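You operate a simulated robot arm through the tools that you are given. There is no shell and no other tool.

You run a simulated robot arm. Do the job below in one go: nothing can be reset, and whatever is moved stays where it is left.

Task
Close the grey frame's back with the board from the felt.
Fine: first move the orange weight off the print onto the felt; shut both buttons once the board is in.

It is judged by the outcome, as a careful person would: the job done as asked, and still so three seconds after it is handed in. It fails if anything else is knocked over, pushed out of place, dropped, spilled or broken.

Robot
A 7-joint arm with a two-finger parallel gripper, fixed in place. Base frame: the origin is at the foot of the arm, x ahead of it, y to its left, z up. Lengths are in m, angles in degrees, forces in N, time in s.
With the tool pointing down near the work surface it reaches from about 0.1 to 0.56 m from the base axis. Its first joint turns from -166.0 to 166.0 degrees. Payload 3.43 kg.
The TCP is the grasp point between the finger pads, 0.03 m short of the fingertips. In the tool frame z runs along the fingers and y along their closing line. The gripper opens to 0.094 m. The fingers are 0.028 m wide and 0.01 m thick; the gripper's body (0.05 by 0.096 m) begins 0.055 m behind the TCP.
Orientation is that of the tool frame in the base frame, as [roll, pitch, yaw] about the fixed x, y, z axes, in that order (R = Rz(yaw) Ry(pitch) Rx(roll)). With the fingers straight down and closing along the base's y, the tool's x points along the base's -x, its y along +y and its z along -z.

Tools
- The arm moves only by the tool apply_moves. Its arguments are lists of equal length, an entry for each row: "claw": the opening, from 0 (shut) to 1 (fully open); "xyz": the shift along the tool's x, y, z in units of 100 mm (1.0 is 100 mm), a list of three; "rot": the turn, a rotation vector about the tool's x, y, z in units of 180 degrees (1.0 is 180 degrees), a list of three. In form: {"claw": [claw, ...], "xyz": [[x, y, z], ...], "rot": [[rx, ry, rz], ...]}. A call has 1 to 20 rows; each row is the pose to reach, as a shift and turn from the pose commanded when the call began, along the tool's axes at that moment. A call with a number of a shift or a turn outside -1 to 1 is refused whole. Each row takes 0.2 s and may step no farther than 0.05 m and 8.6 degrees from the row before; otherwise, or with a gripper value out of range, the whole call is refused. Where a pose cannot be reached the arm comes as near as it can. A force on the tool above 40 N (or 10 N above the force at the start of the call, whichever is more), or a blocked arm, ends the call early, and 0.2 s more pass. Each finger travels about 0.045 m/s and halts on what it meets, pressing with about 26 N; the grip force reading is that of the motor and also rises with nothing between the fingers. The clock runs only during rows and for 0.2 s after the last one: add rows that repeat a pose to give the fingers time. The reply holds the time, the measured pose of the TCP, the force on the tool along the base axes, the opening and the grip force, in the units named above and with some noise, with the torque about the TCP (base axes, N m) and any sound that the robot's microphone picked up.
- Cameras (640 x 400 px; columns grow to the right, rows downward): "scene" is fixed at [0.0492, -0.6504, 1.6023]; the picture's right is [0.46, -0.89, 0.00], its down [-0.77, -0.40, -0.50] and it looks along [0.45, 0.23, -0.86] (base axes); focal length 342 px, centre (320, 200). "wrist" rides on the gripper at [0.076, 0.014, -0.103] in the tool frame; the picture's right is [-0.18, 0.98, 0.00], its down [-0.75, -0.14, -0.64] and it looks along [-0.63, -0.12, 0.77] (tool axes); focal length 243 px, centre (320, 200). There is no depth. A picture from a camera that has moved, and an enlarged one, comes with that camera's place and axes in the base frame and with its lens.
- get_image(camera): a new picture of that camera. The clock stands still meanwhile.
- move_column(by): slides the trunk up (or, below 0, down) by that many m; the arm rides with it, the base frame stays. It gives what a move gives, with no picture.
- close_up(camera, box): a new picture of the part [left, top, right, bottom] of that camera's present view, enlarged. The clock stands still meanwhile.
- hand_in(): hands the job in; it is judged then, once.

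Places have to be worked out from the pictures, the camera data and where the tool is seen. Open the gripper and draw the arm clear of the work before you hand the job in, unless the task says otherwise.

The tools are called by a JSON object that holds its "fn" and its "kwargs". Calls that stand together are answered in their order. apply_moves: Moves the arm, as the interface text tells. Its arguments: {"type":"object","properties":{"claw":{"type":"array","items":{"type":"number"}},"xyz":{"type":"array","items":{"type":"array","items":{"type":"number"}}},"rot":{"type":"array","items":{"type":"array","items":{"type":"number"}}}},"required":["claw","xyz","rot"]} The other tools are called the same way: move_column (by) slides the trunk up or down; get_image (camera) takes a picture; close_up (camera, box) takes an enlarged picture of a part of a camera's view; hand_in () hands the job in.

At the start:

```text
clock: 0.0
tool_pos: [0.2924, -0.4065, 1.1549]
orientation: [180.0, 0.1, -180.0]
force: [-0.5, 0.5, 0.1]
torque: [0.03, 0.0, 0.0]
opening: 0.094
gripper_force: 0.2
trunk travel left (down, up): [-0.275, 0.215]
```

scene: 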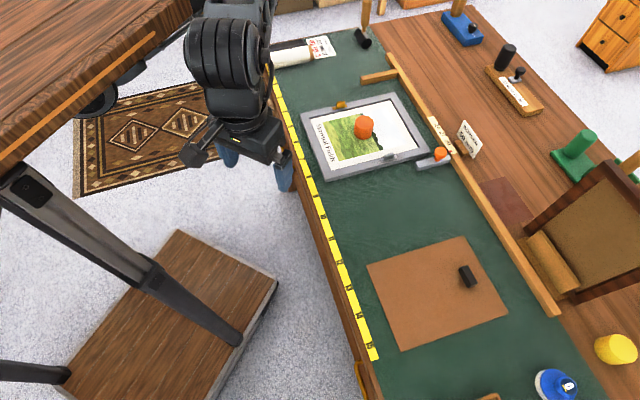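
wrist: 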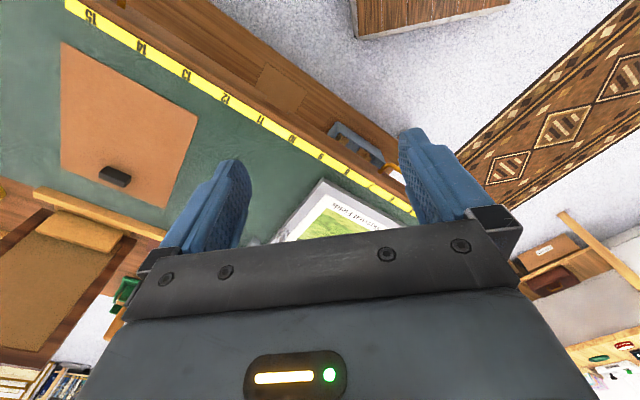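

The frame with the print and orange weight sits on the green felt, and the brown board with a black grip lies nearer the bottom of the picture. I'll take enlarged views to work out places.

{"fn": "close_up", "kwargs": {"camera": "scene", "box": [280, 70, 480, 195]}}

{"fn": "close_up", "kwargs": {"camera": "scene", "box": [340, 220, 540, 345]}}

{"fn": "close_up", "kwargs": {"camera": "scene", "box": [380, 110, 500, 185]}}

```text
3.20 times, centred on (380, 132) of scene
camera zoom: at [0.0492, -0.6504, 1.6023], right [0.46, -0.89, 0.0], down [-0.77, -0.4, -0.5], along [0.45, 0.23, -0.86], focal length 1094 px, centre (128, 416)
```

zoom: 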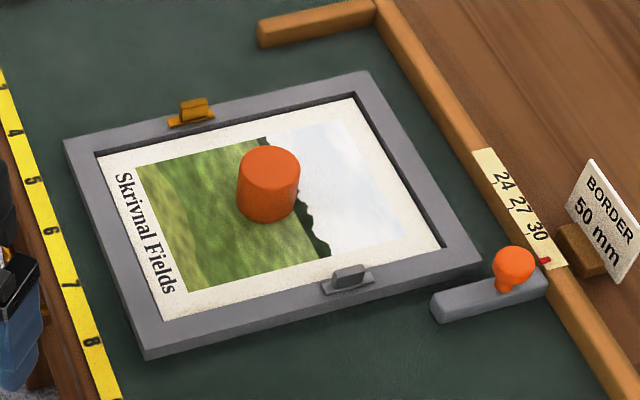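

```text
3.20 times, centred on (440, 282) of scene
camera zoom: at [0.0492, -0.6504, 1.6023], right [0.46, -0.89, 0.0], down [-0.77, -0.4, -0.5], along [0.45, 0.23, -0.86], focal length 1094 px, centre (-64, -64)
```

zoom: 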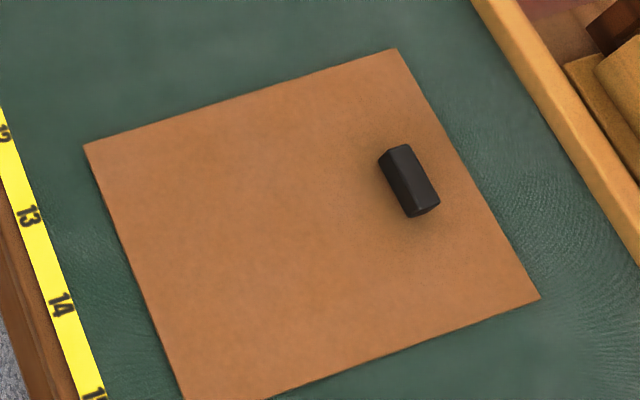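

```text
5.33 times, centred on (440, 148) of scene
camera zoom: at [0.0492, -0.6504, 1.6023], right [0.46, -0.89, 0.0], down [-0.77, -0.4, -0.5], along [0.45, 0.23, -0.86], focal length 1823 px, centre (-320, 480)
```

zoom: 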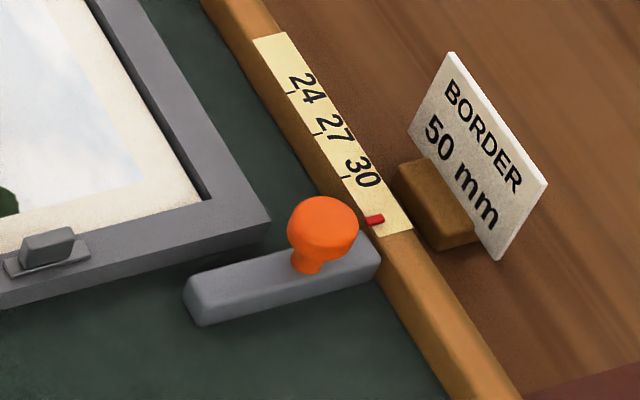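

The measured TCP projects onto the fingers in the scene picture. Triangulating the board's grip puts it near (0.405, -0.83, 0.87), and the frame is around (0.70, -0.45). I'll try a cautious free-space move toward the frame, well above the table, to check reach.

{"fn": "apply_moves", "kwargs": {"claw": [1, 1, 1], "xyz": [[-0.33, -0.1, 0], [-0.66, -0.2, 0], [-1.0, -0.3, 0]], "rot": [[0, 0, 0], [0, 0, 0], [0, 0, 0]]}}

{"fn": "get_image", "kwargs": {"camera": "wrist"}}

{"fn": "get_image", "kwargs": {"camera": "scene"}}

```text
clock: 0.8
tool_pos: [0.3941, -0.4368, 1.1516]
orientation: [180.0, 0.0, -179.9]
force: [-0.3, 0.1, -0.1]
torque: [0.01, -0.02, -0.05]
opening: 0.0939
gripper_force: 0.1
trunk travel left (down, up): [-0.275, 0.215]
```

```text
taken
camera wrist: at [0.3161, -0.4225, 1.2557], right [0.18, 0.98, 0.0], down [0.75, -0.14, 0.64], along [0.63, -0.12, -0.77], focal length 243 px, centre (320, 200)
```

wrist: 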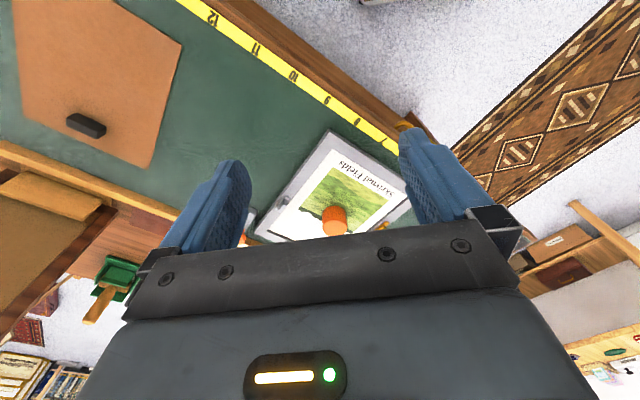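

```text
taken
```

scene: 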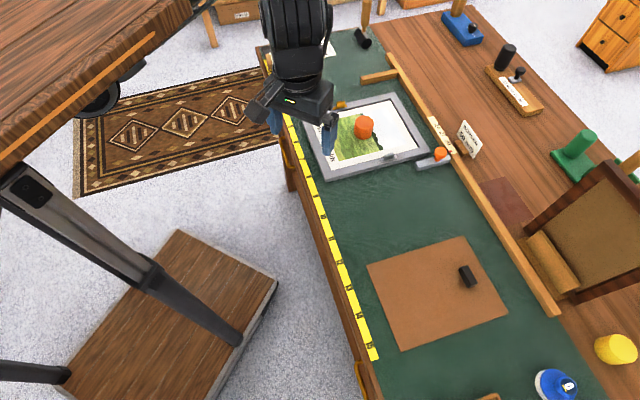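

The arm followed to a radius of 0.59 m with no trouble. Next I turn the tool 45° about the vertical so the camera and fingers line up with the table, then look.

{"fn": "apply_moves", "kwargs": {"claw": [1, 1, 1, 1, 1, 1], "xyz": [[0, 0, 0], [0, 0, 0], [0, 0, 0], [0, 0, 0], [0, 0, 0], [0, 0, 0]], "rot": [[0, 0, 0.042], [0, 0, 0.084], [0, 0, 0.126], [0, 0, 0.168], [0, 0, 0.21], [0, 0, 0.25]]}}

{"fn": "get_image", "kwargs": {"camera": "wrist"}}

{"fn": "get_image", "kwargs": {"camera": "scene"}}

```text
clock: 2.2
tool_pos: [0.3952, -0.4393, 1.1543]
orientation: [179.9, 0.0, 134.9]
force: [-0.4, -0.3, 0.1]
torque: [-0.01, -0.01, -0.01]
opening: 0.0938
gripper_force: 0.0
trunk travel left (down, up): [-0.275, 0.215]
```

```text
taken
camera wrist: at [0.3493, -0.3737, 1.2573], right [0.83, 0.56, 0.0], down [0.43, -0.63, 0.64], along [0.36, -0.53, -0.77], focal length 243 px, centre (320, 200)
```

wrist: 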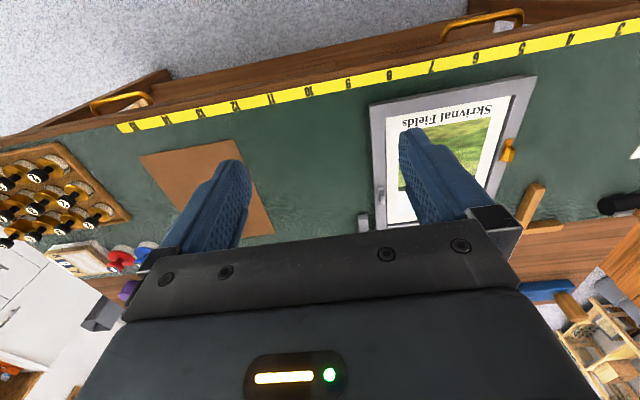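

```text
taken
```

scene: 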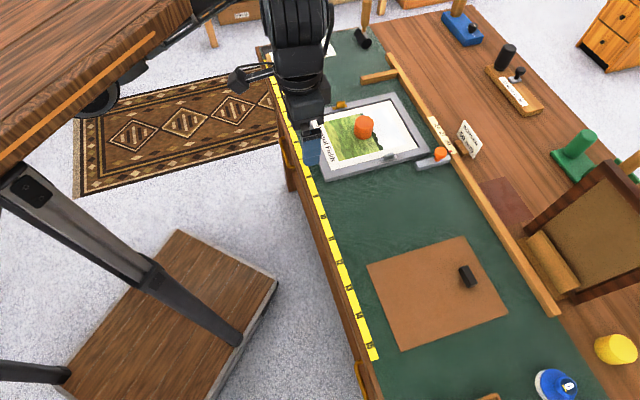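

The tool is now aligned with the table edge at about 45°. I'll test reach further out over the table, still at a safe height.

{"fn": "apply_moves", "kwargs": {"claw": [1, 1, 1], "xyz": [[-0.4, 0.3, 0], [-0.7, 0.6, 0], [-1.0, 0.9, 0]], "rot": [[0, 0, 0], [0, 0, 0], [0, 0, 0]]}}

{"fn": "get_image", "kwargs": {"camera": "wrist"}}

{"fn": "get_image", "kwargs": {"camera": "scene"}}

```text
clock: 3.0
tool_pos: [0.529, -0.4457, 1.1536]
orientation: [-180.0, 0.0, 135.0]
force: [-0.4, 0.0, -0.4]
torque: [0.06, -0.05, -0.04]
opening: 0.0941
gripper_force: 0.1
trunk travel left (down, up): [-0.275, 0.215]
```

```text
taken
camera wrist: at [0.4828, -0.3814, 1.2565], right [0.83, 0.56, 0.0], down [0.43, -0.63, 0.64], along [0.36, -0.53, -0.77], focal length 243 px, centre (320, 200)
```

wrist: 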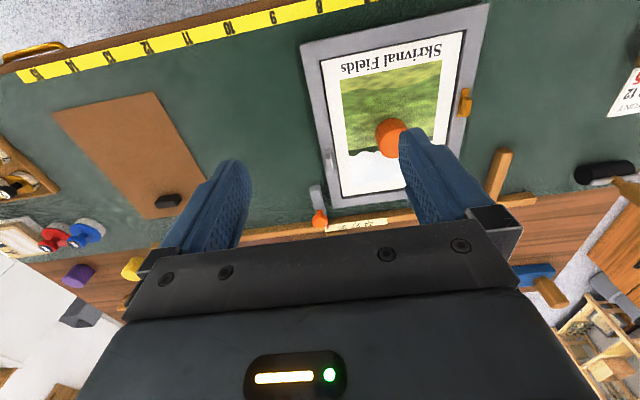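

```text
taken
```

scene: 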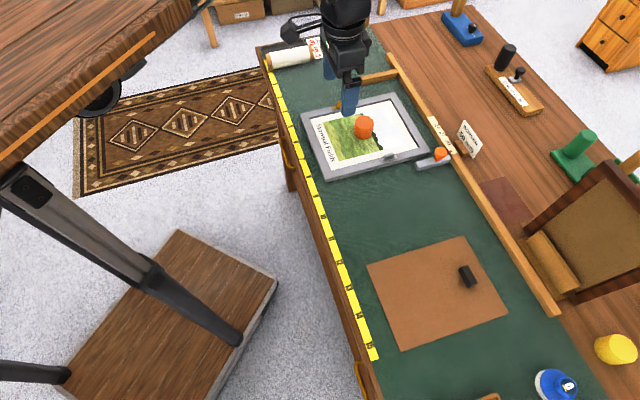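

Reach is fine out here: radius 0.69 m at this height. I'll enlarge parts of the wrist view to measure the frame, buttons, weight and board.

{"fn": "close_up", "kwargs": {"camera": "wrist", "box": [280, 0, 520, 150]}}

{"fn": "close_up", "kwargs": {"camera": "wrist", "box": [290, 90, 450, 240]}}

{"fn": "close_up", "kwargs": {"camera": "wrist", "box": [20, 70, 260, 240]}}

```text
2.67 times, centred on (400, 75) of wrist
camera zoom: at [0.4828, -0.3814, 1.2565], right [0.83, 0.56, 0.0], down [0.43, -0.63, 0.64], along [0.36, -0.53, -0.77], focal length 647 px, centre (107, 533)
```

zoom: 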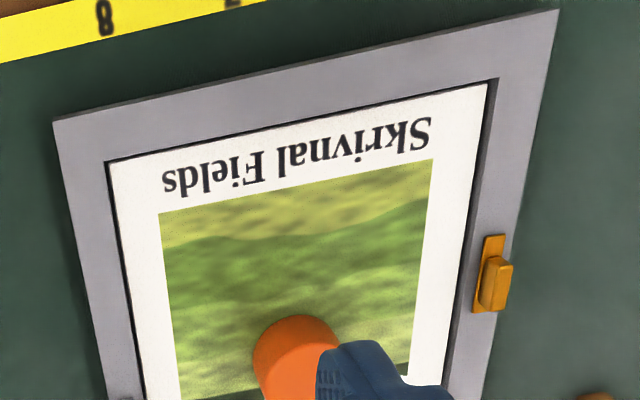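

```text
2.67 times, centred on (370, 165) of wrist
camera zoom: at [0.4828, -0.3814, 1.2565], right [0.83, 0.56, 0.0], down [0.43, -0.63, 0.64], along [0.36, -0.53, -0.77], focal length 647 px, centre (187, 293)
```

zoom: 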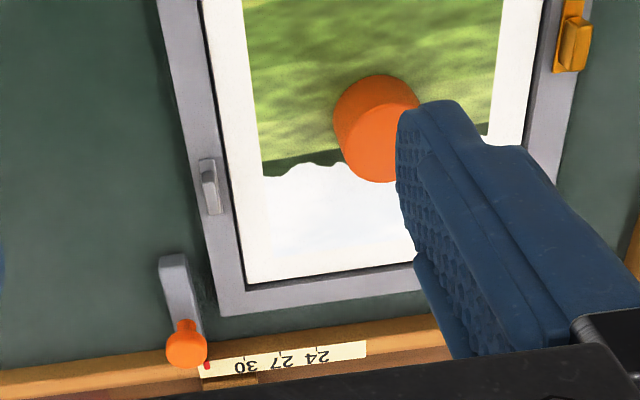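

```text
2.35 times, centred on (140, 155) of wrist
camera zoom: at [0.4828, -0.3814, 1.2565], right [0.83, 0.56, 0.0], down [0.43, -0.63, 0.64], along [0.36, -0.53, -0.77], focal length 571 px, centre (744, 306)
```

zoom: 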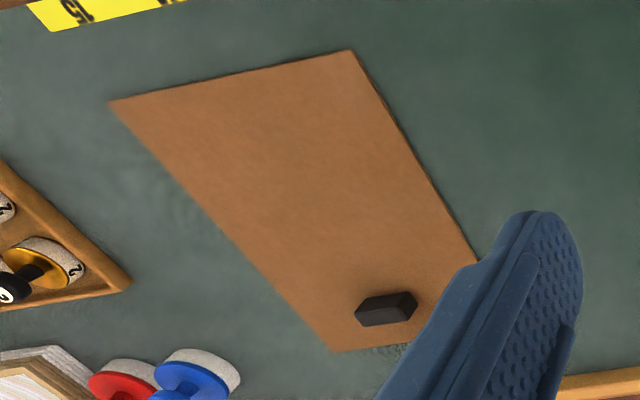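

From this view the frame and board are both square to the table at 45°. In table axes (e1 outward, e2 along the edge) the recess centre and the weight are both near e1≈0.80, e2≈0.15, and the board only needs sliding along e2. I'll move above the weight, still high, to check reach.

{"fn": "apply_moves", "kwargs": {"claw": [1, 1, 1], "xyz": [[-0.33, 0.3, 0.1], [-0.66, 0.6, 0.2], [-1.0, 0.9, 0.3]], "rot": [[0, 0, 0], [0, 0, 0], [0, 0, 0]]}}

{"fn": "get_image", "kwargs": {"camera": "wrist"}}

{"fn": "get_image", "kwargs": {"camera": "scene"}}

```text
clock: 3.8
tool_pos: [0.6619, -0.4518, 1.1232]
orientation: [180.0, 0.0, 134.9]
force: [-0.2, -0.8, 0.3]
torque: [0.01, -0.02, -0.02]
opening: 0.094
gripper_force: 0.0
trunk travel left (down, up): [-0.275, 0.215]
```

```text
taken
camera wrist: at [0.6178, -0.3872, 1.2264], right [0.83, 0.56, 0.0], down [0.43, -0.63, 0.64], along [0.36, -0.53, -0.77], focal length 243 px, centre (320, 200)
```

wrist: 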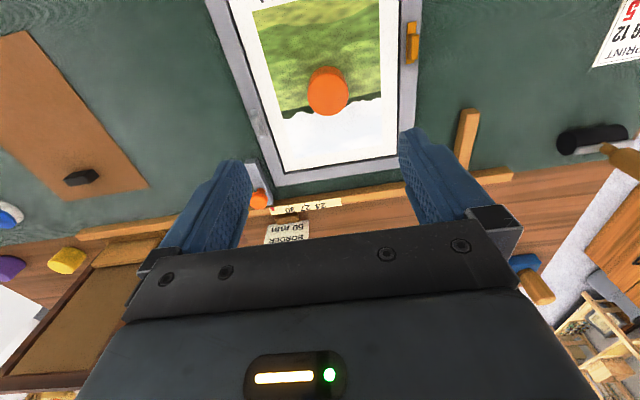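

```text
taken
```

scene: 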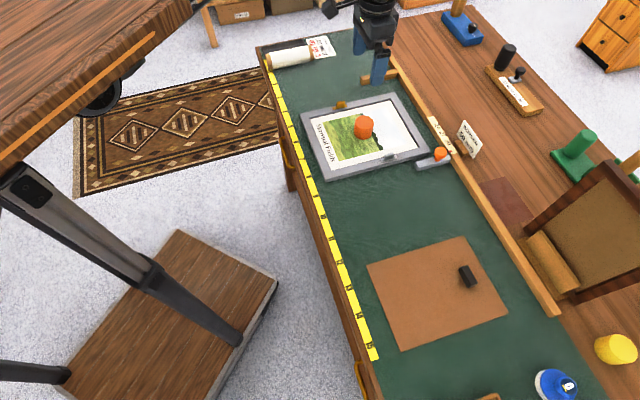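

Reach is fine over the frame centre as well. I'll zoom in on the weight and the two buttons from here.

{"fn": "close_up", "kwargs": {"camera": "wrist", "box": [200, 0, 440, 150]}}

{"fn": "close_up", "kwargs": {"camera": "wrist", "box": [370, 10, 450, 70]}}

{"fn": "close_up", "kwargs": {"camera": "wrist", "box": [230, 90, 310, 150]}}

{"fn": "close_up", "kwargs": {"camera": "wrist", "box": [0, 20, 180, 220]}}

```text
2.67 times, centred on (320, 75) of wrist
camera zoom: at [0.6178, -0.3872, 1.2264], right [0.83, 0.56, 0.0], down [0.43, -0.63, 0.64], along [0.36, -0.53, -0.77], focal length 647 px, centre (320, 533)
```

zoom: 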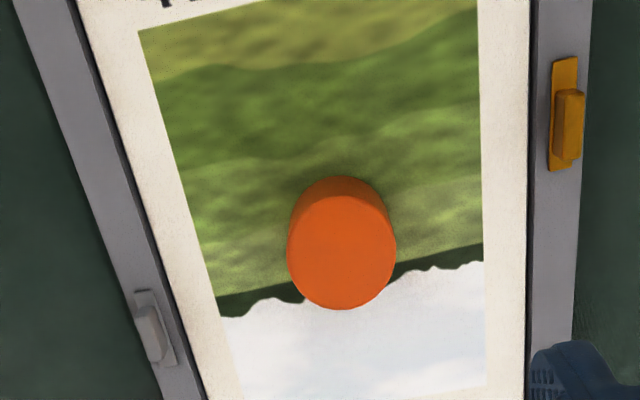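

```text
6.67 times, centred on (410, 40) of wrist
camera zoom: at [0.6178, -0.3872, 1.2264], right [0.83, 0.56, 0.0], down [0.43, -0.63, 0.64], along [0.36, -0.53, -0.77], focal length 1618 px, centre (-280, 1267)
```

zoom: 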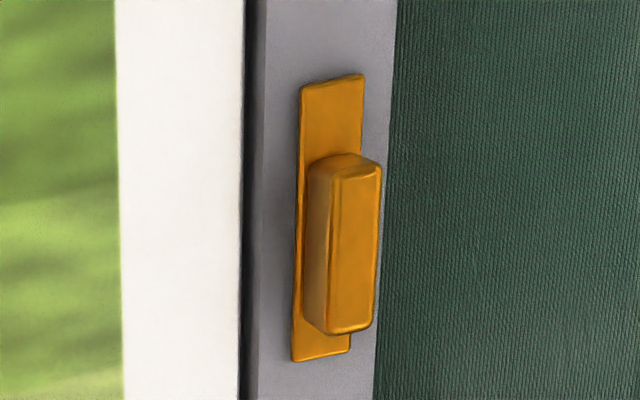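

```text
6.67 times, centred on (270, 120) of wrist
camera zoom: at [0.6178, -0.3872, 1.2264], right [0.83, 0.56, 0.0], down [0.43, -0.63, 0.64], along [0.36, -0.53, -0.77], focal length 1618 px, centre (653, 733)
```

zoom: 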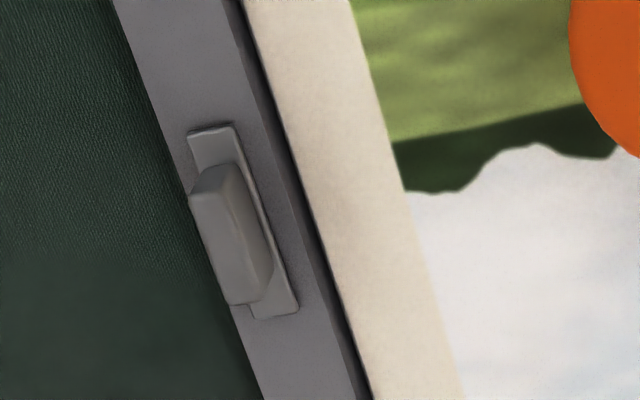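

```text
2.00 times, centred on (90, 120) of wrist
camera zoom: at [0.6178, -0.3872, 1.2264], right [0.83, 0.56, 0.0], down [0.43, -0.63, 0.64], along [0.36, -0.53, -0.77], focal length 485 px, centre (780, 360)
```

zoom: 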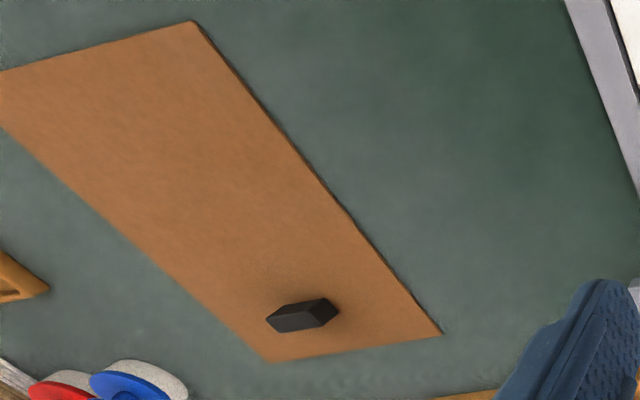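

Triangulating between views puts the frame top near z≈0.877 and the board top near z≈0.857. The weight is about 50 mm across, centred at e≈(0.804, 0.156). I'll descend 0.1 m over it and look again.

{"fn": "apply_moves", "kwargs": {"claw": [1, 1, 1], "xyz": [[-0.06, 0.026, 0.33], [-0.12, 0.052, 0.66], [-0.17, 0.077, 1.0]], "rot": [[0, 0, 0], [0, 0, 0], [0, 0, 0]]}}

{"fn": "get_image", "kwargs": {"camera": "wrist"}}

{"fn": "get_image", "kwargs": {"camera": "scene"}}

```text
clock: 4.6
tool_pos: [0.6782, -0.4586, 1.0223]
orientation: [-179.9, -0.1, 135.0]
force: [-0.4, -0.7, -0.2]
torque: [0.01, -0.01, 0.01]
opening: 0.0944
gripper_force: 0.0
trunk travel left (down, up): [-0.275, 0.215]
```

```text
taken
camera wrist: at [0.6344, -0.3948, 1.1262], right [0.83, 0.56, 0.0], down [0.43, -0.63, 0.64], along [0.36, -0.53, -0.77], focal length 243 px, centre (320, 200)
```

wrist: 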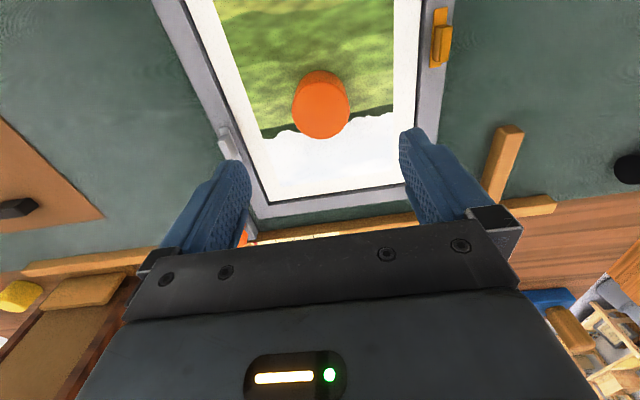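

```text
taken
```

scene: 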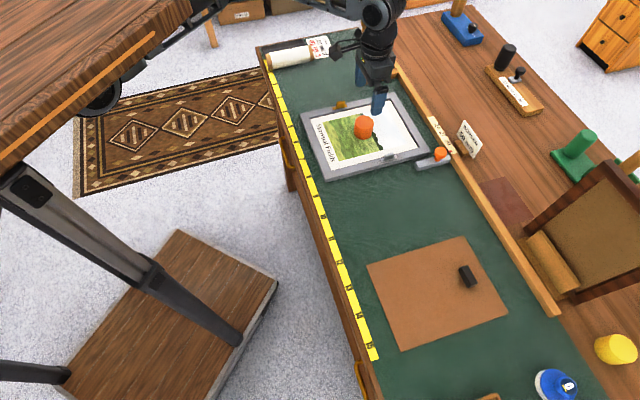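

The weight is 50 mm across with its top near z≈0.916, and the TCP is centred over it to within a millimetre or so. I'll lower around it to a TCP height of about 0.90.

{"fn": "apply_moves", "kwargs": {"claw": [1, 1, 1, 1], "xyz": [[0, 0.01, 0.3], [0, 0.01, 0.6], [0, 0.01, 0.85], [0, 0.01, 1.0]], "rot": [[0, 0, 0], [0, 0, 0], [0, 0, 0], [0, 0, 0]]}}

{"fn": "get_image", "kwargs": {"camera": "wrist"}}

{"fn": "close_up", "kwargs": {"camera": "scene", "box": [290, 60, 450, 200]}}

```text
clock: 5.6
tool_pos: [0.6793, -0.4571, 0.9248]
orientation: [179.9, 0.0, 135.0]
force: [-0.3, -0.4, 0.9]
torque: [0.04, 0.0, 0.03]
opening: 0.094
gripper_force: 0.0
trunk travel left (down, up): [-0.275, 0.215]
```

```text
taken
camera wrist: at [0.6357, -0.3942, 1.0275], right [0.83, 0.57, 0.0], down [0.43, -0.63, 0.64], along [0.36, -0.53, -0.77], focal length 243 px, centre (320, 200)
```

wrist: 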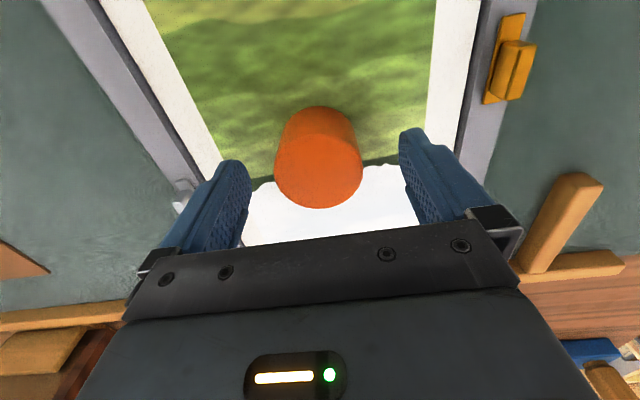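

```text
2.86 times, centred on (370, 130) of scene
camera zoom: at [0.0492, -0.6504, 1.6023], right [0.46, -0.89, 0.0], down [-0.77, -0.4, -0.5], along [0.45, 0.23, -0.86], focal length 977 px, centre (177, 400)
```

zoom: 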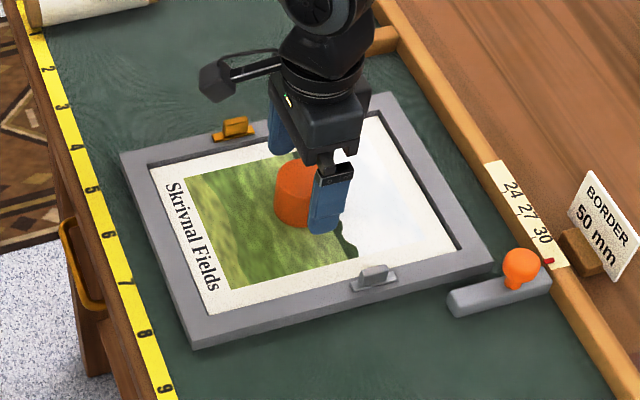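

The weight is between the fingers and the gap looks even on both sides. I'll lower the last 23 mm and close.

{"fn": "apply_moves", "kwargs": {"claw": [1, 1, 0, 0, 0, 0, 0, 0], "xyz": [[0.02, 0, 0.12], [0.02, 0, 0.23], [0.02, 0, 0.23], [0.02, 0, 0.23], [0.02, 0, 0.23], [0.02, 0, 0.23], [0.02, 0, 0.23], [0.02, 0, 0.23]], "rot": [[0, 0, 0], [0, 0, 0], [0, 0, 0], [0, 0, 0], [0, 0, 0], [0, 0, 0], [0, 0, 0], [0, 0, 0]]}}

{"fn": "get_image", "kwargs": {"camera": "wrist"}}

```text
clock: 7.4
tool_pos: [0.6787, -0.4553, 0.9011]
orientation: [-179.9, 0.0, 135.0]
force: [-0.3, -2.0, -0.6]
torque: [-0.07, 0.05, -0.04]
opening: 0.052
gripper_force: 26.2
trunk travel left (down, up): [-0.275, 0.215]
```

```text
taken
camera wrist: at [0.6341, -0.3925, 1.0051], right [0.82, 0.57, 0.0], down [0.43, -0.63, 0.64], along [0.36, -0.53, -0.77], focal length 243 px, centre (320, 200)
```

wrist: 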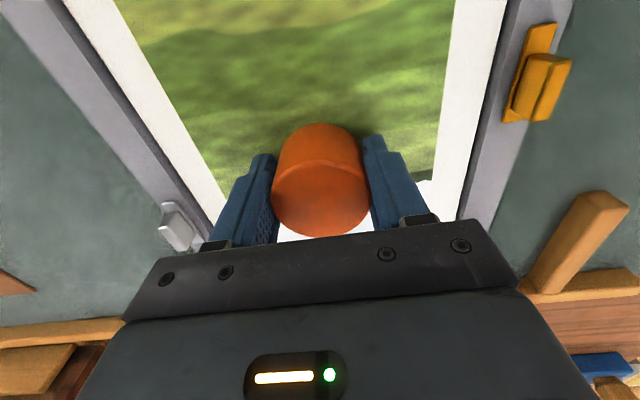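

The weight is held, with the opening at 52 mm and 26 N grip. I'll lift it straight up 60 mm.

{"fn": "apply_moves", "kwargs": {"claw": [0, 0, 0, 0], "xyz": [[0, 0, -0.1], [0, 0, -0.3], [0, 0, -0.6], [0, 0, -0.6]], "rot": [[0, 0, 0], [0, 0, 0], [0, 0, 0], [0, 0, 0]]}}

{"fn": "get_image", "kwargs": {"camera": "wrist"}}

{"fn": "close_up", "kwargs": {"camera": "scene", "box": [290, 60, 450, 200]}}

```text
clock: 8.4
tool_pos: [0.6789, -0.4545, 0.9604]
orientation: [180.0, -0.1, 135.0]
force: [0.9, 0.0, -6.2]
torque: [0.05, 0.04, 0.04]
opening: 0.0522
gripper_force: 25.9
trunk travel left (down, up): [-0.275, 0.215]
```

```text
taken
camera wrist: at [0.6338, -0.3904, 1.0636], right [0.82, 0.57, 0.0], down [0.43, -0.63, 0.64], along [0.36, -0.53, -0.77], focal length 243 px, centre (320, 200)
```

wrist: 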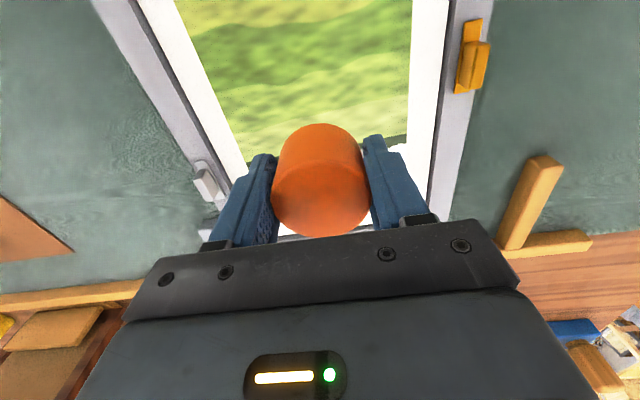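

```text
2.86 times, centred on (370, 130) of scene
camera zoom: at [0.0492, -0.6504, 1.6023], right [0.46, -0.89, 0.0], down [-0.77, -0.4, -0.5], along [0.45, 0.23, -0.86], focal length 977 px, centre (177, 400)
```

zoom: 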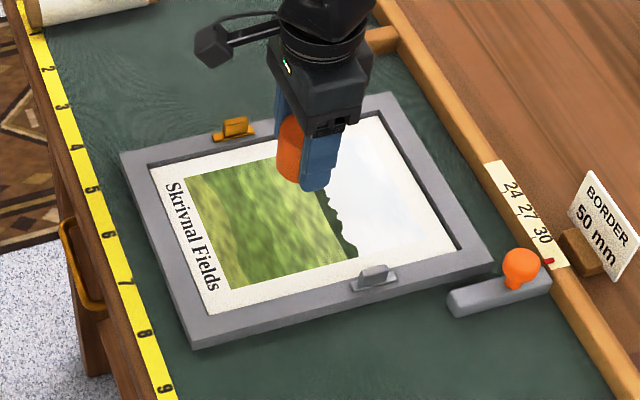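

The weight lifted cleanly at about 0.6 kg, and the print stayed in place. I'll carry it along the table to the clear felt to the right of the frame, near e≈(0.73, 0.36), which is off the board's path.

{"fn": "apply_moves", "kwargs": {"claw": [0, 0, 0, 0], "xyz": [[0.09, 0.25, 0], [0.18, 0.5, 0], [0.27, 0.75, 0], [0.36, 1.0, 0]], "rot": [[0, 0, 0], [0, 0, 0], [0, 0, 0], [0, 0, 0]]}}

{"fn": "apply_moves", "kwargs": {"claw": [0, 0, 0, 0, 0], "xyz": [[0.09, 0.25, 0], [0.18, 0.5, 0], [0.27, 0.75, 0], [0.36, 1.0, 0], [0.36, 1.0, 0]], "rot": [[0, 0, 0], [0, 0, 0], [0, 0, 0], [0, 0, 0], [0, 0, 0]]}}

{"fn": "get_image", "kwargs": {"camera": "wrist"}}

{"fn": "get_image", "kwargs": {"camera": "scene"}}

```text
clock: 9.4
tool_pos: [0.724, -0.3595, 0.9606]
orientation: [-180.0, 0.0, 135.0]
force: [0.2, 0.3, -6.0]
torque: [0.05, 0.0, 0.0]
opening: 0.0519
gripper_force: 26.1
trunk travel left (down, up): [-0.275, 0.215]
```

```text
clock: 10.6
tool_pos: [0.7702, -0.2633, 0.9622]
orientation: [179.9, 0.0, 135.0]
force: [-0.9, 0.2, -5.8]
torque: [0.02, 0.01, 0.02]
opening: 0.0524
gripper_force: 26.1
trunk travel left (down, up): [-0.275, 0.215]
```

```text
taken
camera wrist: at [0.7253, -0.1994, 1.0652], right [0.83, 0.56, 0.0], down [0.43, -0.63, 0.64], along [0.36, -0.53, -0.77], focal length 243 px, centre (320, 200)
```

wrist: 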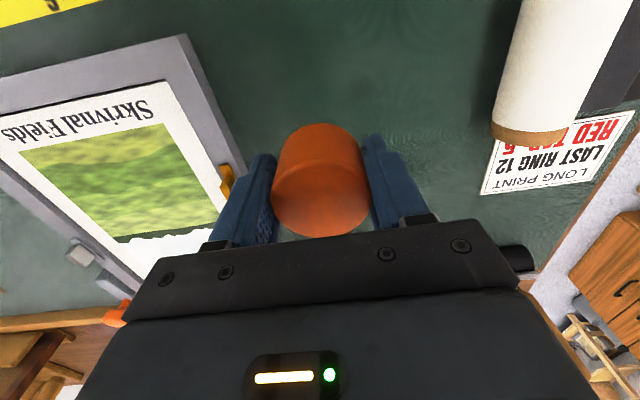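

```text
taken
```

scene: 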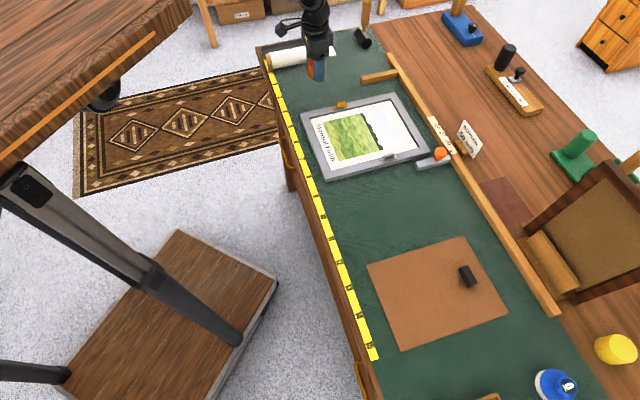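

The spot below is clear felt, well away from the frame, card and roll. I'll lower until just above contact, then feel for it.

{"fn": "apply_moves", "kwargs": {"claw": [0, 0, 0, 0], "xyz": [[0, 0, 0.3], [0, 0, 0.5], [0, 0, 0.6], [0, 0, 0.6]], "rot": [[0, 0, 0], [0, 0, 0], [0, 0, 0], [0, 0, 0]]}}

{"fn": "apply_moves", "kwargs": {"claw": [0, 0], "xyz": [[0, 0, 0.03], [0, 0, 0.04]], "rot": [[0, 0, 0], [0, 0, 0]]}}

```text
clock: 11.6
tool_pos: [0.77, -0.2634, 0.9004]
orientation: [-180.0, 0.0, 135.1]
force: [0.1, 0.8, -5.1]
torque: [0.0, 0.01, -0.01]
opening: 0.0524
gripper_force: 26.3
trunk travel left (down, up): [-0.275, 0.215]
```

```text
clock: 12.2
tool_pos: [0.7689, -0.2636, 0.8968]
orientation: [180.0, 0.0, 135.0]
force: [-0.2, -1.1, -5.9]
torque: [0.04, -0.02, 0.01]
opening: 0.0523
gripper_force: 26.2
trunk travel left (down, up): [-0.275, 0.215]
```

No contact yet at 0.897: the force is still the full -6 N. I'll continue in 2 mm steps.

{"fn": "apply_moves", "kwargs": {"claw": [0, 0], "xyz": [[0, 0, 0.02], [0, 0, 0.02]], "rot": [[0, 0, 0], [0, 0, 0]]}}

{"fn": "apply_moves", "kwargs": {"claw": [0, 0], "xyz": [[0, 0, 0.02], [0, 0, 0.02]], "rot": [[0, 0, 0], [0, 0, 0]]}}

```text
clock: 12.8
tool_pos: [0.7685, -0.2641, 0.8949]
orientation: [180.0, -0.1, 134.9]
force: [-0.2, 0.4, -5.0]
torque: [0.03, 0.02, 0.0]
opening: 0.0522
gripper_force: 25.9
trunk travel left (down, up): [-0.275, 0.215]
```

```text
clock: 13.4
tool_pos: [0.7689, -0.2632, 0.8933]
orientation: [-180.0, 0.0, 135.0]
force: [0.4, -0.4, -6.4]
torque: [-0.01, 0.02, 0.0]
opening: 0.0523
gripper_force: 25.8
trunk travel left (down, up): [-0.275, 0.215]
```

Still hanging freely at 0.893. I'll keep stepping down 2 mm at a time.

{"fn": "apply_moves", "kwargs": {"claw": [0, 0], "xyz": [[0, 0, 0.02], [0, 0, 0.02]], "rot": [[0, 0, 0], [0, 0, 0]]}}

{"fn": "close_up", "kwargs": {"camera": "scene", "box": [260, 20, 400, 110]}}

```text
clock: 14.0
tool_pos: [0.7692, -0.2638, 0.8917]
orientation: [-180.0, 0.0, 135.0]
force: [0.4, -0.3, -6.0]
torque: [-0.02, 0.0, 0.03]
opening: 0.0521
gripper_force: 25.5
trunk travel left (down, up): [-0.275, 0.215]
```

```text
4.44 times, centred on (330, 65) of scene
camera zoom: at [0.0492, -0.6504, 1.6023], right [0.46, -0.89, 0.0], down [-0.77, -0.4, -0.5], along [0.45, 0.23, -0.86], focal length 1519 px, centre (276, 800)
```

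zoom: 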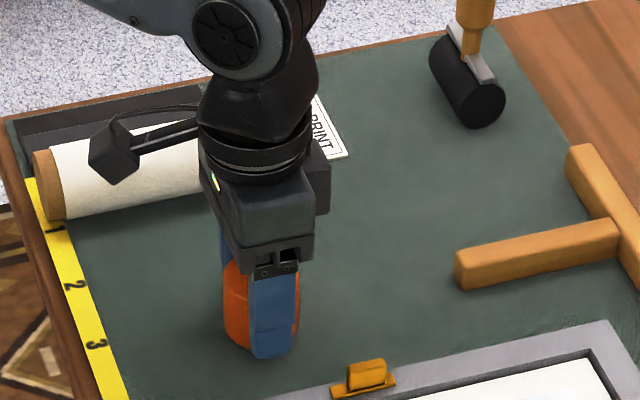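

The weight looks about to touch. Another 2 mm step, then 1.5 mm.

{"fn": "apply_moves", "kwargs": {"claw": [0, 0], "xyz": [[0, 0, 0.02], [0, 0, 0.02]], "rot": [[0, 0, 0], [0, 0, 0]]}}

{"fn": "apply_moves", "kwargs": {"claw": [0, 0], "xyz": [[0, 0, 0.015], [0, 0, 0.015]], "rot": [[0, 0, 0], [0, 0, 0]]}}

```text
clock: 14.6
tool_pos: [0.7696, -0.2649, 0.8888]
orientation: [180.0, 0.0, 135.1]
force: [-0.4, 0.6, -6.3]
torque: [0.02, 0.03, 0.02]
opening: 0.0523
gripper_force: 25.9
trunk travel left (down, up): [-0.275, 0.215]
```

```text
clock: 15.2
tool_pos: [0.7689, -0.2647, 0.8889]
orientation: [-179.9, 0.0, 134.9]
force: [0.7, 0.4, -6.0]
torque: [0.02, 0.0, 0.03]
opening: 0.0523
gripper_force: 26.2
trunk travel left (down, up): [-0.275, 0.215]
```

Still no contact. I'll continue with small steps.

{"fn": "apply_moves", "kwargs": {"claw": [0, 0], "xyz": [[0, 0, 0.02], [0, 0, 0.02]], "rot": [[0, 0, 0], [0, 0, 0]]}}

{"fn": "get_image", "kwargs": {"camera": "wrist"}}

{"fn": "close_up", "kwargs": {"camera": "scene", "box": [295, 50, 345, 110]}}

```text
clock: 15.8
tool_pos: [0.7708, -0.2649, 0.8867]
orientation: [-180.0, 0.0, 134.9]
force: [-1.4, 2.6, 4.5]
torque: [0.18, 0.1, 0.03]
opening: 0.0525
gripper_force: 26.1
trunk travel left (down, up): [-0.275, 0.215]
```

```text
taken
camera wrist: at [0.7249, -0.2005, 0.9902], right [0.82, 0.57, 0.0], down [0.43, -0.63, 0.64], along [0.36, -0.53, -0.77], focal length 243 px, centre (320, 200)
```

wrist: 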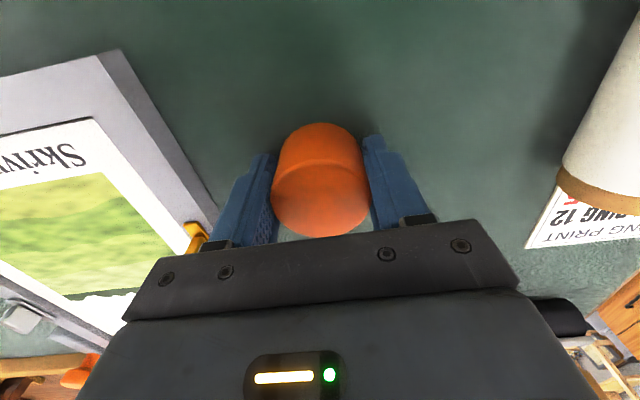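

```text
6.67 times, centred on (320, 80) of scene
camera zoom: at [0.0492, -0.6504, 1.6023], right [0.46, -0.89, 0.0], down [-0.77, -0.4, -0.5], along [0.45, 0.23, -0.86], focal length 2279 px, centre (320, 1000)
```

zoom: 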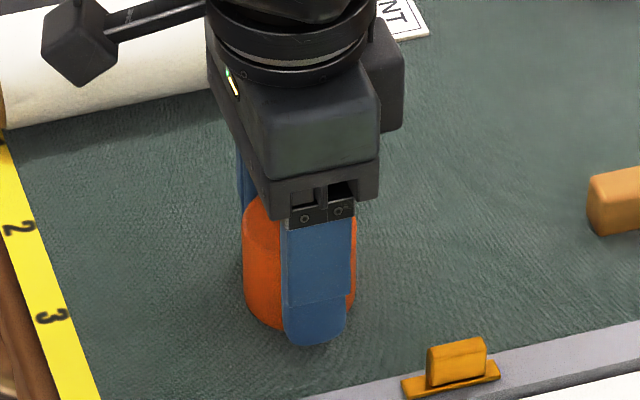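

Contact: the force went from -6 to +4.5 N, so the weight now rests on the felt. I'll release and rise straight up.

{"fn": "apply_moves", "kwargs": {"claw": [0.8, 0.8, 0.8, 0.8, 0.8], "xyz": [[0, 0, 0], [0, 0, 0], [0, 0, 0], [0, 0, 0], [0, 0, 0]], "rot": [[0, 0, 0], [0, 0, 0], [0, 0, 0], [0, 0, 0], [0, 0, 0]]}}

{"fn": "apply_moves", "kwargs": {"claw": [0.8, 0.8, 0.8], "xyz": [[0, 0, -0.3], [0, 0, -0.6], [0, 0, -1.0]], "rot": [[0, 0, 0], [0, 0, 0], [0, 0, 0]]}}

{"fn": "get_image", "kwargs": {"camera": "wrist"}}

{"fn": "get_image", "kwargs": {"camera": "scene"}}

```text
clock: 17.0
tool_pos: [0.7696, -0.2653, 0.8851]
orientation: [-180.0, 0.0, 135.1]
force: [-0.7, 0.5, -0.2]
torque: [0.01, 0.01, 0.01]
opening: 0.0752
gripper_force: 0.0
trunk travel left (down, up): [-0.275, 0.215]
```

```text
clock: 17.8
tool_pos: [0.7702, -0.2646, 0.988]
orientation: [179.9, 0.0, 135.0]
force: [0.3, -0.8, 0.6]
torque: [0.01, -0.02, -0.03]
opening: 0.0753
gripper_force: 0.1
trunk travel left (down, up): [-0.275, 0.215]
```

```text
taken
camera wrist: at [0.7261, -0.2011, 1.09], right [0.83, 0.56, 0.0], down [0.43, -0.63, 0.64], along [0.36, -0.53, -0.77], focal length 243 px, centre (320, 200)
```

wrist: 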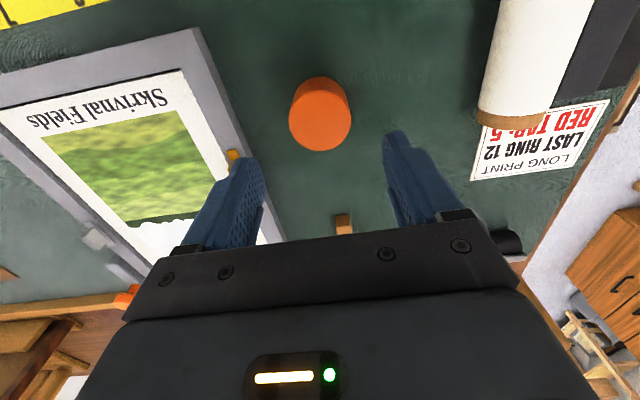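

```text
taken
```

scene: 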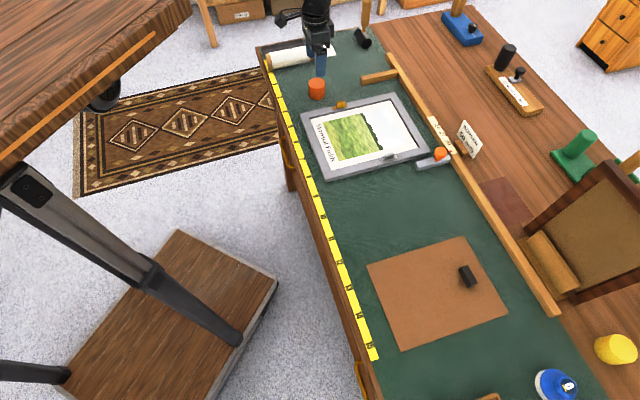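

The weight stands upright on the felt, clear of everything. Next I travel back over the frame toward the board, rising slightly and staying well above everything.

{"fn": "apply_moves", "kwargs": {"claw": [0.8, 0.8, 0.8], "xyz": [[-0.08, -0.33, -0.13], [-0.16, -0.66, -0.26], [-0.25, -1.0, -0.4]], "rot": [[0, 0, 0], [0, 0, 0], [0, 0, 0]]}}

{"fn": "apply_moves", "kwargs": {"claw": [0.8, 0.8, 0.8], "xyz": [[-0.08, -0.33, 0], [-0.16, -0.66, 0], [-0.25, -1.0, 0]], "rot": [[0, 0, 0], [0, 0, 0], [0, 0, 0]]}}

{"fn": "apply_moves", "kwargs": {"claw": [0.8, 0.8, 0.8, 0.8, 0.8, 0.8], "xyz": [[0, 0, 0], [0, 0, 0], [0, 0, 0], [0, 0, 0], [0, 0, 0], [0, 0, 0]], "rot": [[0, 0, -0.042], [0, 0, -0.084], [0, 0, -0.126], [0, 0, -0.168], [0, 0, -0.21], [0, 0, -0.25]]}}

{"fn": "apply_moves", "kwargs": {"claw": [0.8, 0.8, 0.8, 0.8, 0.8, 0.8], "xyz": [[0, 0, 0], [0, 0, 0], [0, 0, 0], [0, 0, 0], [0, 0, 0], [0, 0, 0]], "rot": [[0, 0, -0.042], [0, 0, -0.084], [0, 0, -0.126], [0, 0, -0.168], [0, 0, -0.21], [0, 0, -0.25]]}}

{"fn": "get_image", "kwargs": {"camera": "wrist"}}

{"fn": "get_image", "kwargs": {"camera": "scene"}}

```text
clock: 18.6
tool_pos: [0.7165, -0.3523, 1.0237]
orientation: [-179.9, 0.0, 135.0]
force: [0.0, 0.1, -0.2]
torque: [-0.06, 0.0, 0.02]
opening: 0.0753
gripper_force: 0.1
trunk travel left (down, up): [-0.275, 0.215]
```

```text
clock: 19.4
tool_pos: [0.6652, -0.439, 1.0228]
orientation: [-180.0, 0.0, 135.1]
force: [-0.3, -0.6, -0.1]
torque: [-0.01, 0.02, 0.0]
opening: 0.0751
gripper_force: 0.0
trunk travel left (down, up): [-0.275, 0.215]
```

```text
clock: 20.8
tool_pos: [0.6627, -0.441, 1.0261]
orientation: [180.0, 0.0, -179.9]
force: [0.6, -0.7, -0.9]
torque: [-0.01, -0.01, 0.0]
opening: 0.0751
gripper_force: 0.0
trunk travel left (down, up): [-0.275, 0.215]
```

```text
clock: 22.2
tool_pos: [0.6619, -0.4403, 1.0257]
orientation: [180.0, 0.0, -134.9]
force: [-0.9, 0.7, 1.0]
torque: [-0.04, 0.03, -0.02]
opening: 0.075
gripper_force: 0.2
trunk travel left (down, up): [-0.275, 0.215]
```

```text
taken
camera wrist: at [0.5984, -0.4853, 1.1288], right [-0.57, 0.82, 0.0], down [0.63, 0.43, 0.64], along [0.53, 0.36, -0.77], focal length 243 px, centre (320, 200)
```

wrist: 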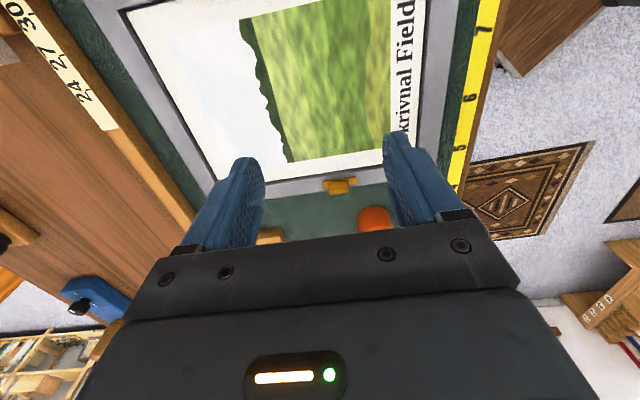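

```text
taken
```

scene: 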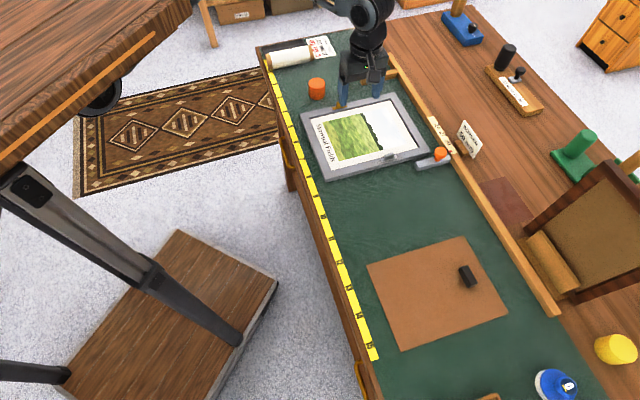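

With the tool at yaw -135 the fingers close along e1, which suits the grip: it is long along e2, near e≈(0.875, -0.299). I'll travel to hover over it in stages, and look partway because of the chair beyond the fence.

{"fn": "apply_moves", "kwargs": {"claw": [0.8, 0.8, 0.8], "xyz": [[0.3, -0.06, 0], [0.6, -0.12, 0], [0.91, -0.19, 0]], "rot": [[0, 0, 0], [0, 0, 0], [0, 0, 0]]}}

{"fn": "apply_moves", "kwargs": {"claw": [0.8, 0.8, 0.8], "xyz": [[0.3, -0.06, 0], [0.6, -0.12, 0], [0.91, -0.19, 0]], "rot": [[0, 0, 0], [0, 0, 0], [0, 0, 0]]}}

{"fn": "apply_moves", "kwargs": {"claw": [0.8, 0.8, 0.8], "xyz": [[0.3, -0.06, 0], [0.6, -0.12, 0], [0.91, -0.19, 0]], "rot": [[0, 0, 0], [0, 0, 0], [0, 0, 0]]}}

{"fn": "get_image", "kwargs": {"camera": "wrist"}}

{"fn": "get_image", "kwargs": {"camera": "scene"}}

```text
clock: 23.0
tool_pos: [0.6122, -0.5171, 1.0249]
orientation: [-180.0, 0.0, -134.9]
force: [0.3, 0.2, -0.5]
torque: [-0.02, 0.03, -0.01]
opening: 0.075
gripper_force: 0.3
trunk travel left (down, up): [-0.275, 0.215]
```

```text
clock: 23.8
tool_pos: [0.5613, -0.5972, 1.0263]
orientation: [179.9, -0.1, -134.8]
force: [0.1, -0.3, -0.1]
torque: [-0.04, 0.01, 0.01]
opening: 0.0751
gripper_force: 0.0
trunk travel left (down, up): [-0.275, 0.215]
```

```text
clock: 24.6
tool_pos: [0.5114, -0.6754, 1.0251]
orientation: [-179.9, 0.0, -135.0]
force: [0.6, 0.3, -0.1]
torque: [0.03, 0.06, 0.0]
opening: 0.0751
gripper_force: 0.1
trunk travel left (down, up): [-0.275, 0.215]
```

```text
taken
camera wrist: at [0.4473, -0.7188, 1.1288], right [-0.57, 0.82, 0.0], down [0.63, 0.43, 0.64], along [0.53, 0.36, -0.77], focal length 243 px, centre (320, 200)
```

wrist: 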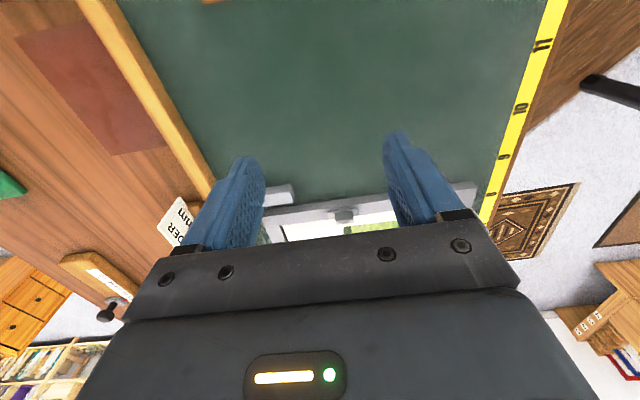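

```text
taken
```

scene: 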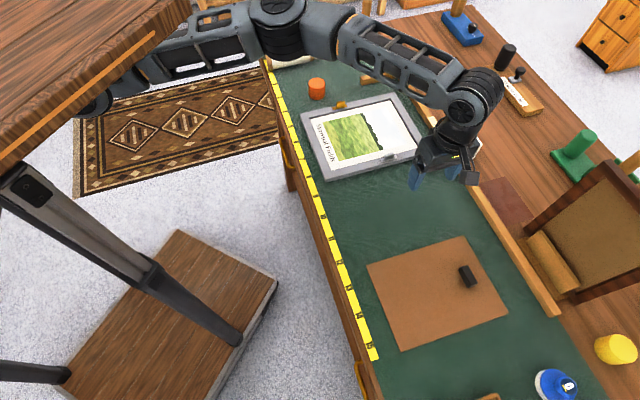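

The object beyond the fence triangulates to table level (z≈0.86), so it's no obstacle. Two more stages bring me over the board's grip.

{"fn": "apply_moves", "kwargs": {"claw": [0.8, 0.8, 0.8], "xyz": [[0.3, -0.06, 0], [0.6, -0.12, 0], [0.91, -0.18, 0]], "rot": [[0, 0, 0], [0, 0, 0], [0, 0, 0]]}}

{"fn": "apply_moves", "kwargs": {"claw": [0.8, 0.8, 0.8, 0.8], "xyz": [[0.3, -0.06, 0], [0.6, -0.12, 0], [0.92, -0.18, 0], [0.92, -0.18, 0]], "rot": [[0, 0, 0], [0, 0, 0], [0, 0, 0], [0, 0, 0]]}}

{"fn": "get_image", "kwargs": {"camera": "wrist"}}

{"fn": "get_image", "kwargs": {"camera": "scene"}}

```text
clock: 25.4
tool_pos: [0.4578, -0.7424, 1.0238]
orientation: [180.0, 0.0, -135.0]
force: [-0.4, -0.1, -0.4]
torque: [0.01, -0.05, 0.01]
opening: 0.0751
gripper_force: 0.1
out of reach, approached as far as the arm can: row 3
trunk travel left (down, up): [-0.275, 0.215]
```

```text
clock: 26.4
tool_pos: [0.4165, -0.7507, 1.021]
orientation: [-180.0, -0.1, -135.0]
force: [-0.7, 0.6, 1.0]
torque: [-0.05, -0.01, 0.01]
opening: 0.0752
gripper_force: 0.0
out of reach, approached as far as the arm can: row 1, 2, 3, 4
trunk travel left (down, up): [-0.275, 0.215]
```

```text
taken
camera wrist: at [0.3512, -0.7961, 1.1253], right [-0.57, 0.82, 0.0], down [0.63, 0.43, 0.64], along [0.53, 0.36, -0.77], focal length 243 px, centre (320, 200)
```

wrist: 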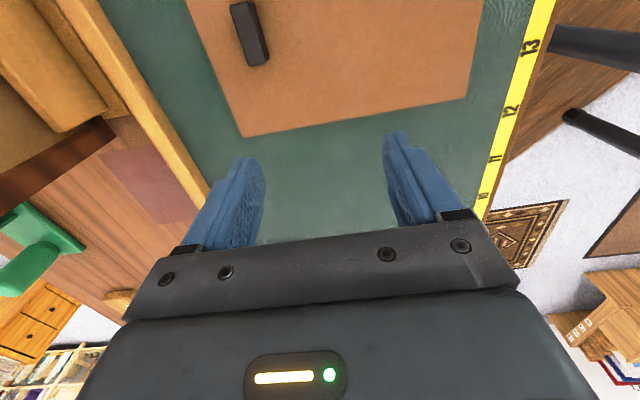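

```text
taken
```

scene: 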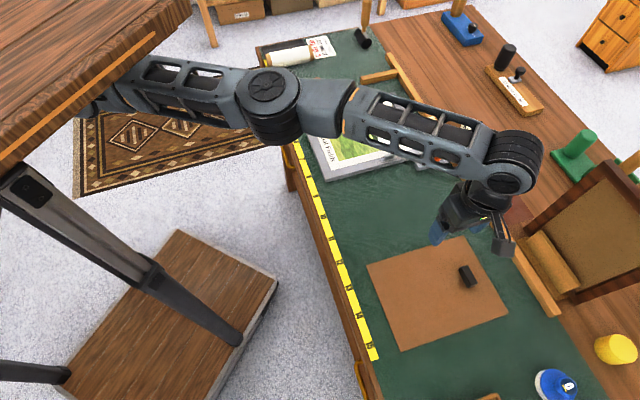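

The arm reports it's at its reach limit with the tool straight down at this trunk height, about 80 mm short of the grip. I'll test whether going higher extends the reach, which would tell me whether lowering the trunk helps.

{"fn": "apply_moves", "kwargs": {"claw": [0.8, 0.8, 0.8, 0.8], "xyz": [[0, 0, -0.3], [0, 0, -0.6], [0, 0, -1.0], [0, 0, -1.0]], "rot": [[0, 0, 0], [0, 0, 0], [0, 0, 0], [0, 0, 0]]}}

{"fn": "get_image", "kwargs": {"camera": "scene"}}

```text
clock: 27.4
tool_pos: [0.4144, -0.7382, 1.1212]
orientation: [180.0, 0.1, -135.0]
force: [0.2, -0.1, -0.2]
torque: [-0.01, 0.02, -0.01]
opening: 0.0755
gripper_force: 0.2
out of reach, approached as far as the arm can: row 2, 3, 4
trunk travel left (down, up): [-0.275, 0.215]
```

```text
taken
```

scene: 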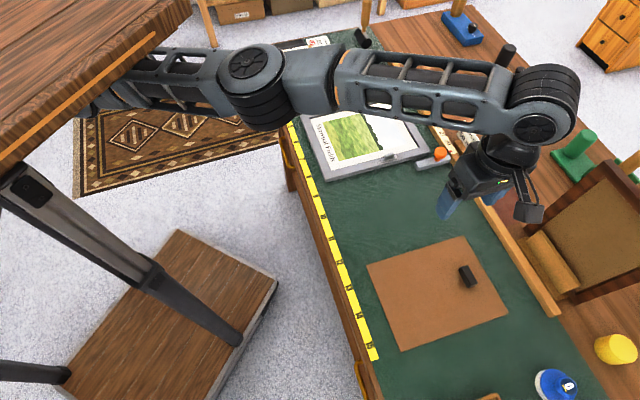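

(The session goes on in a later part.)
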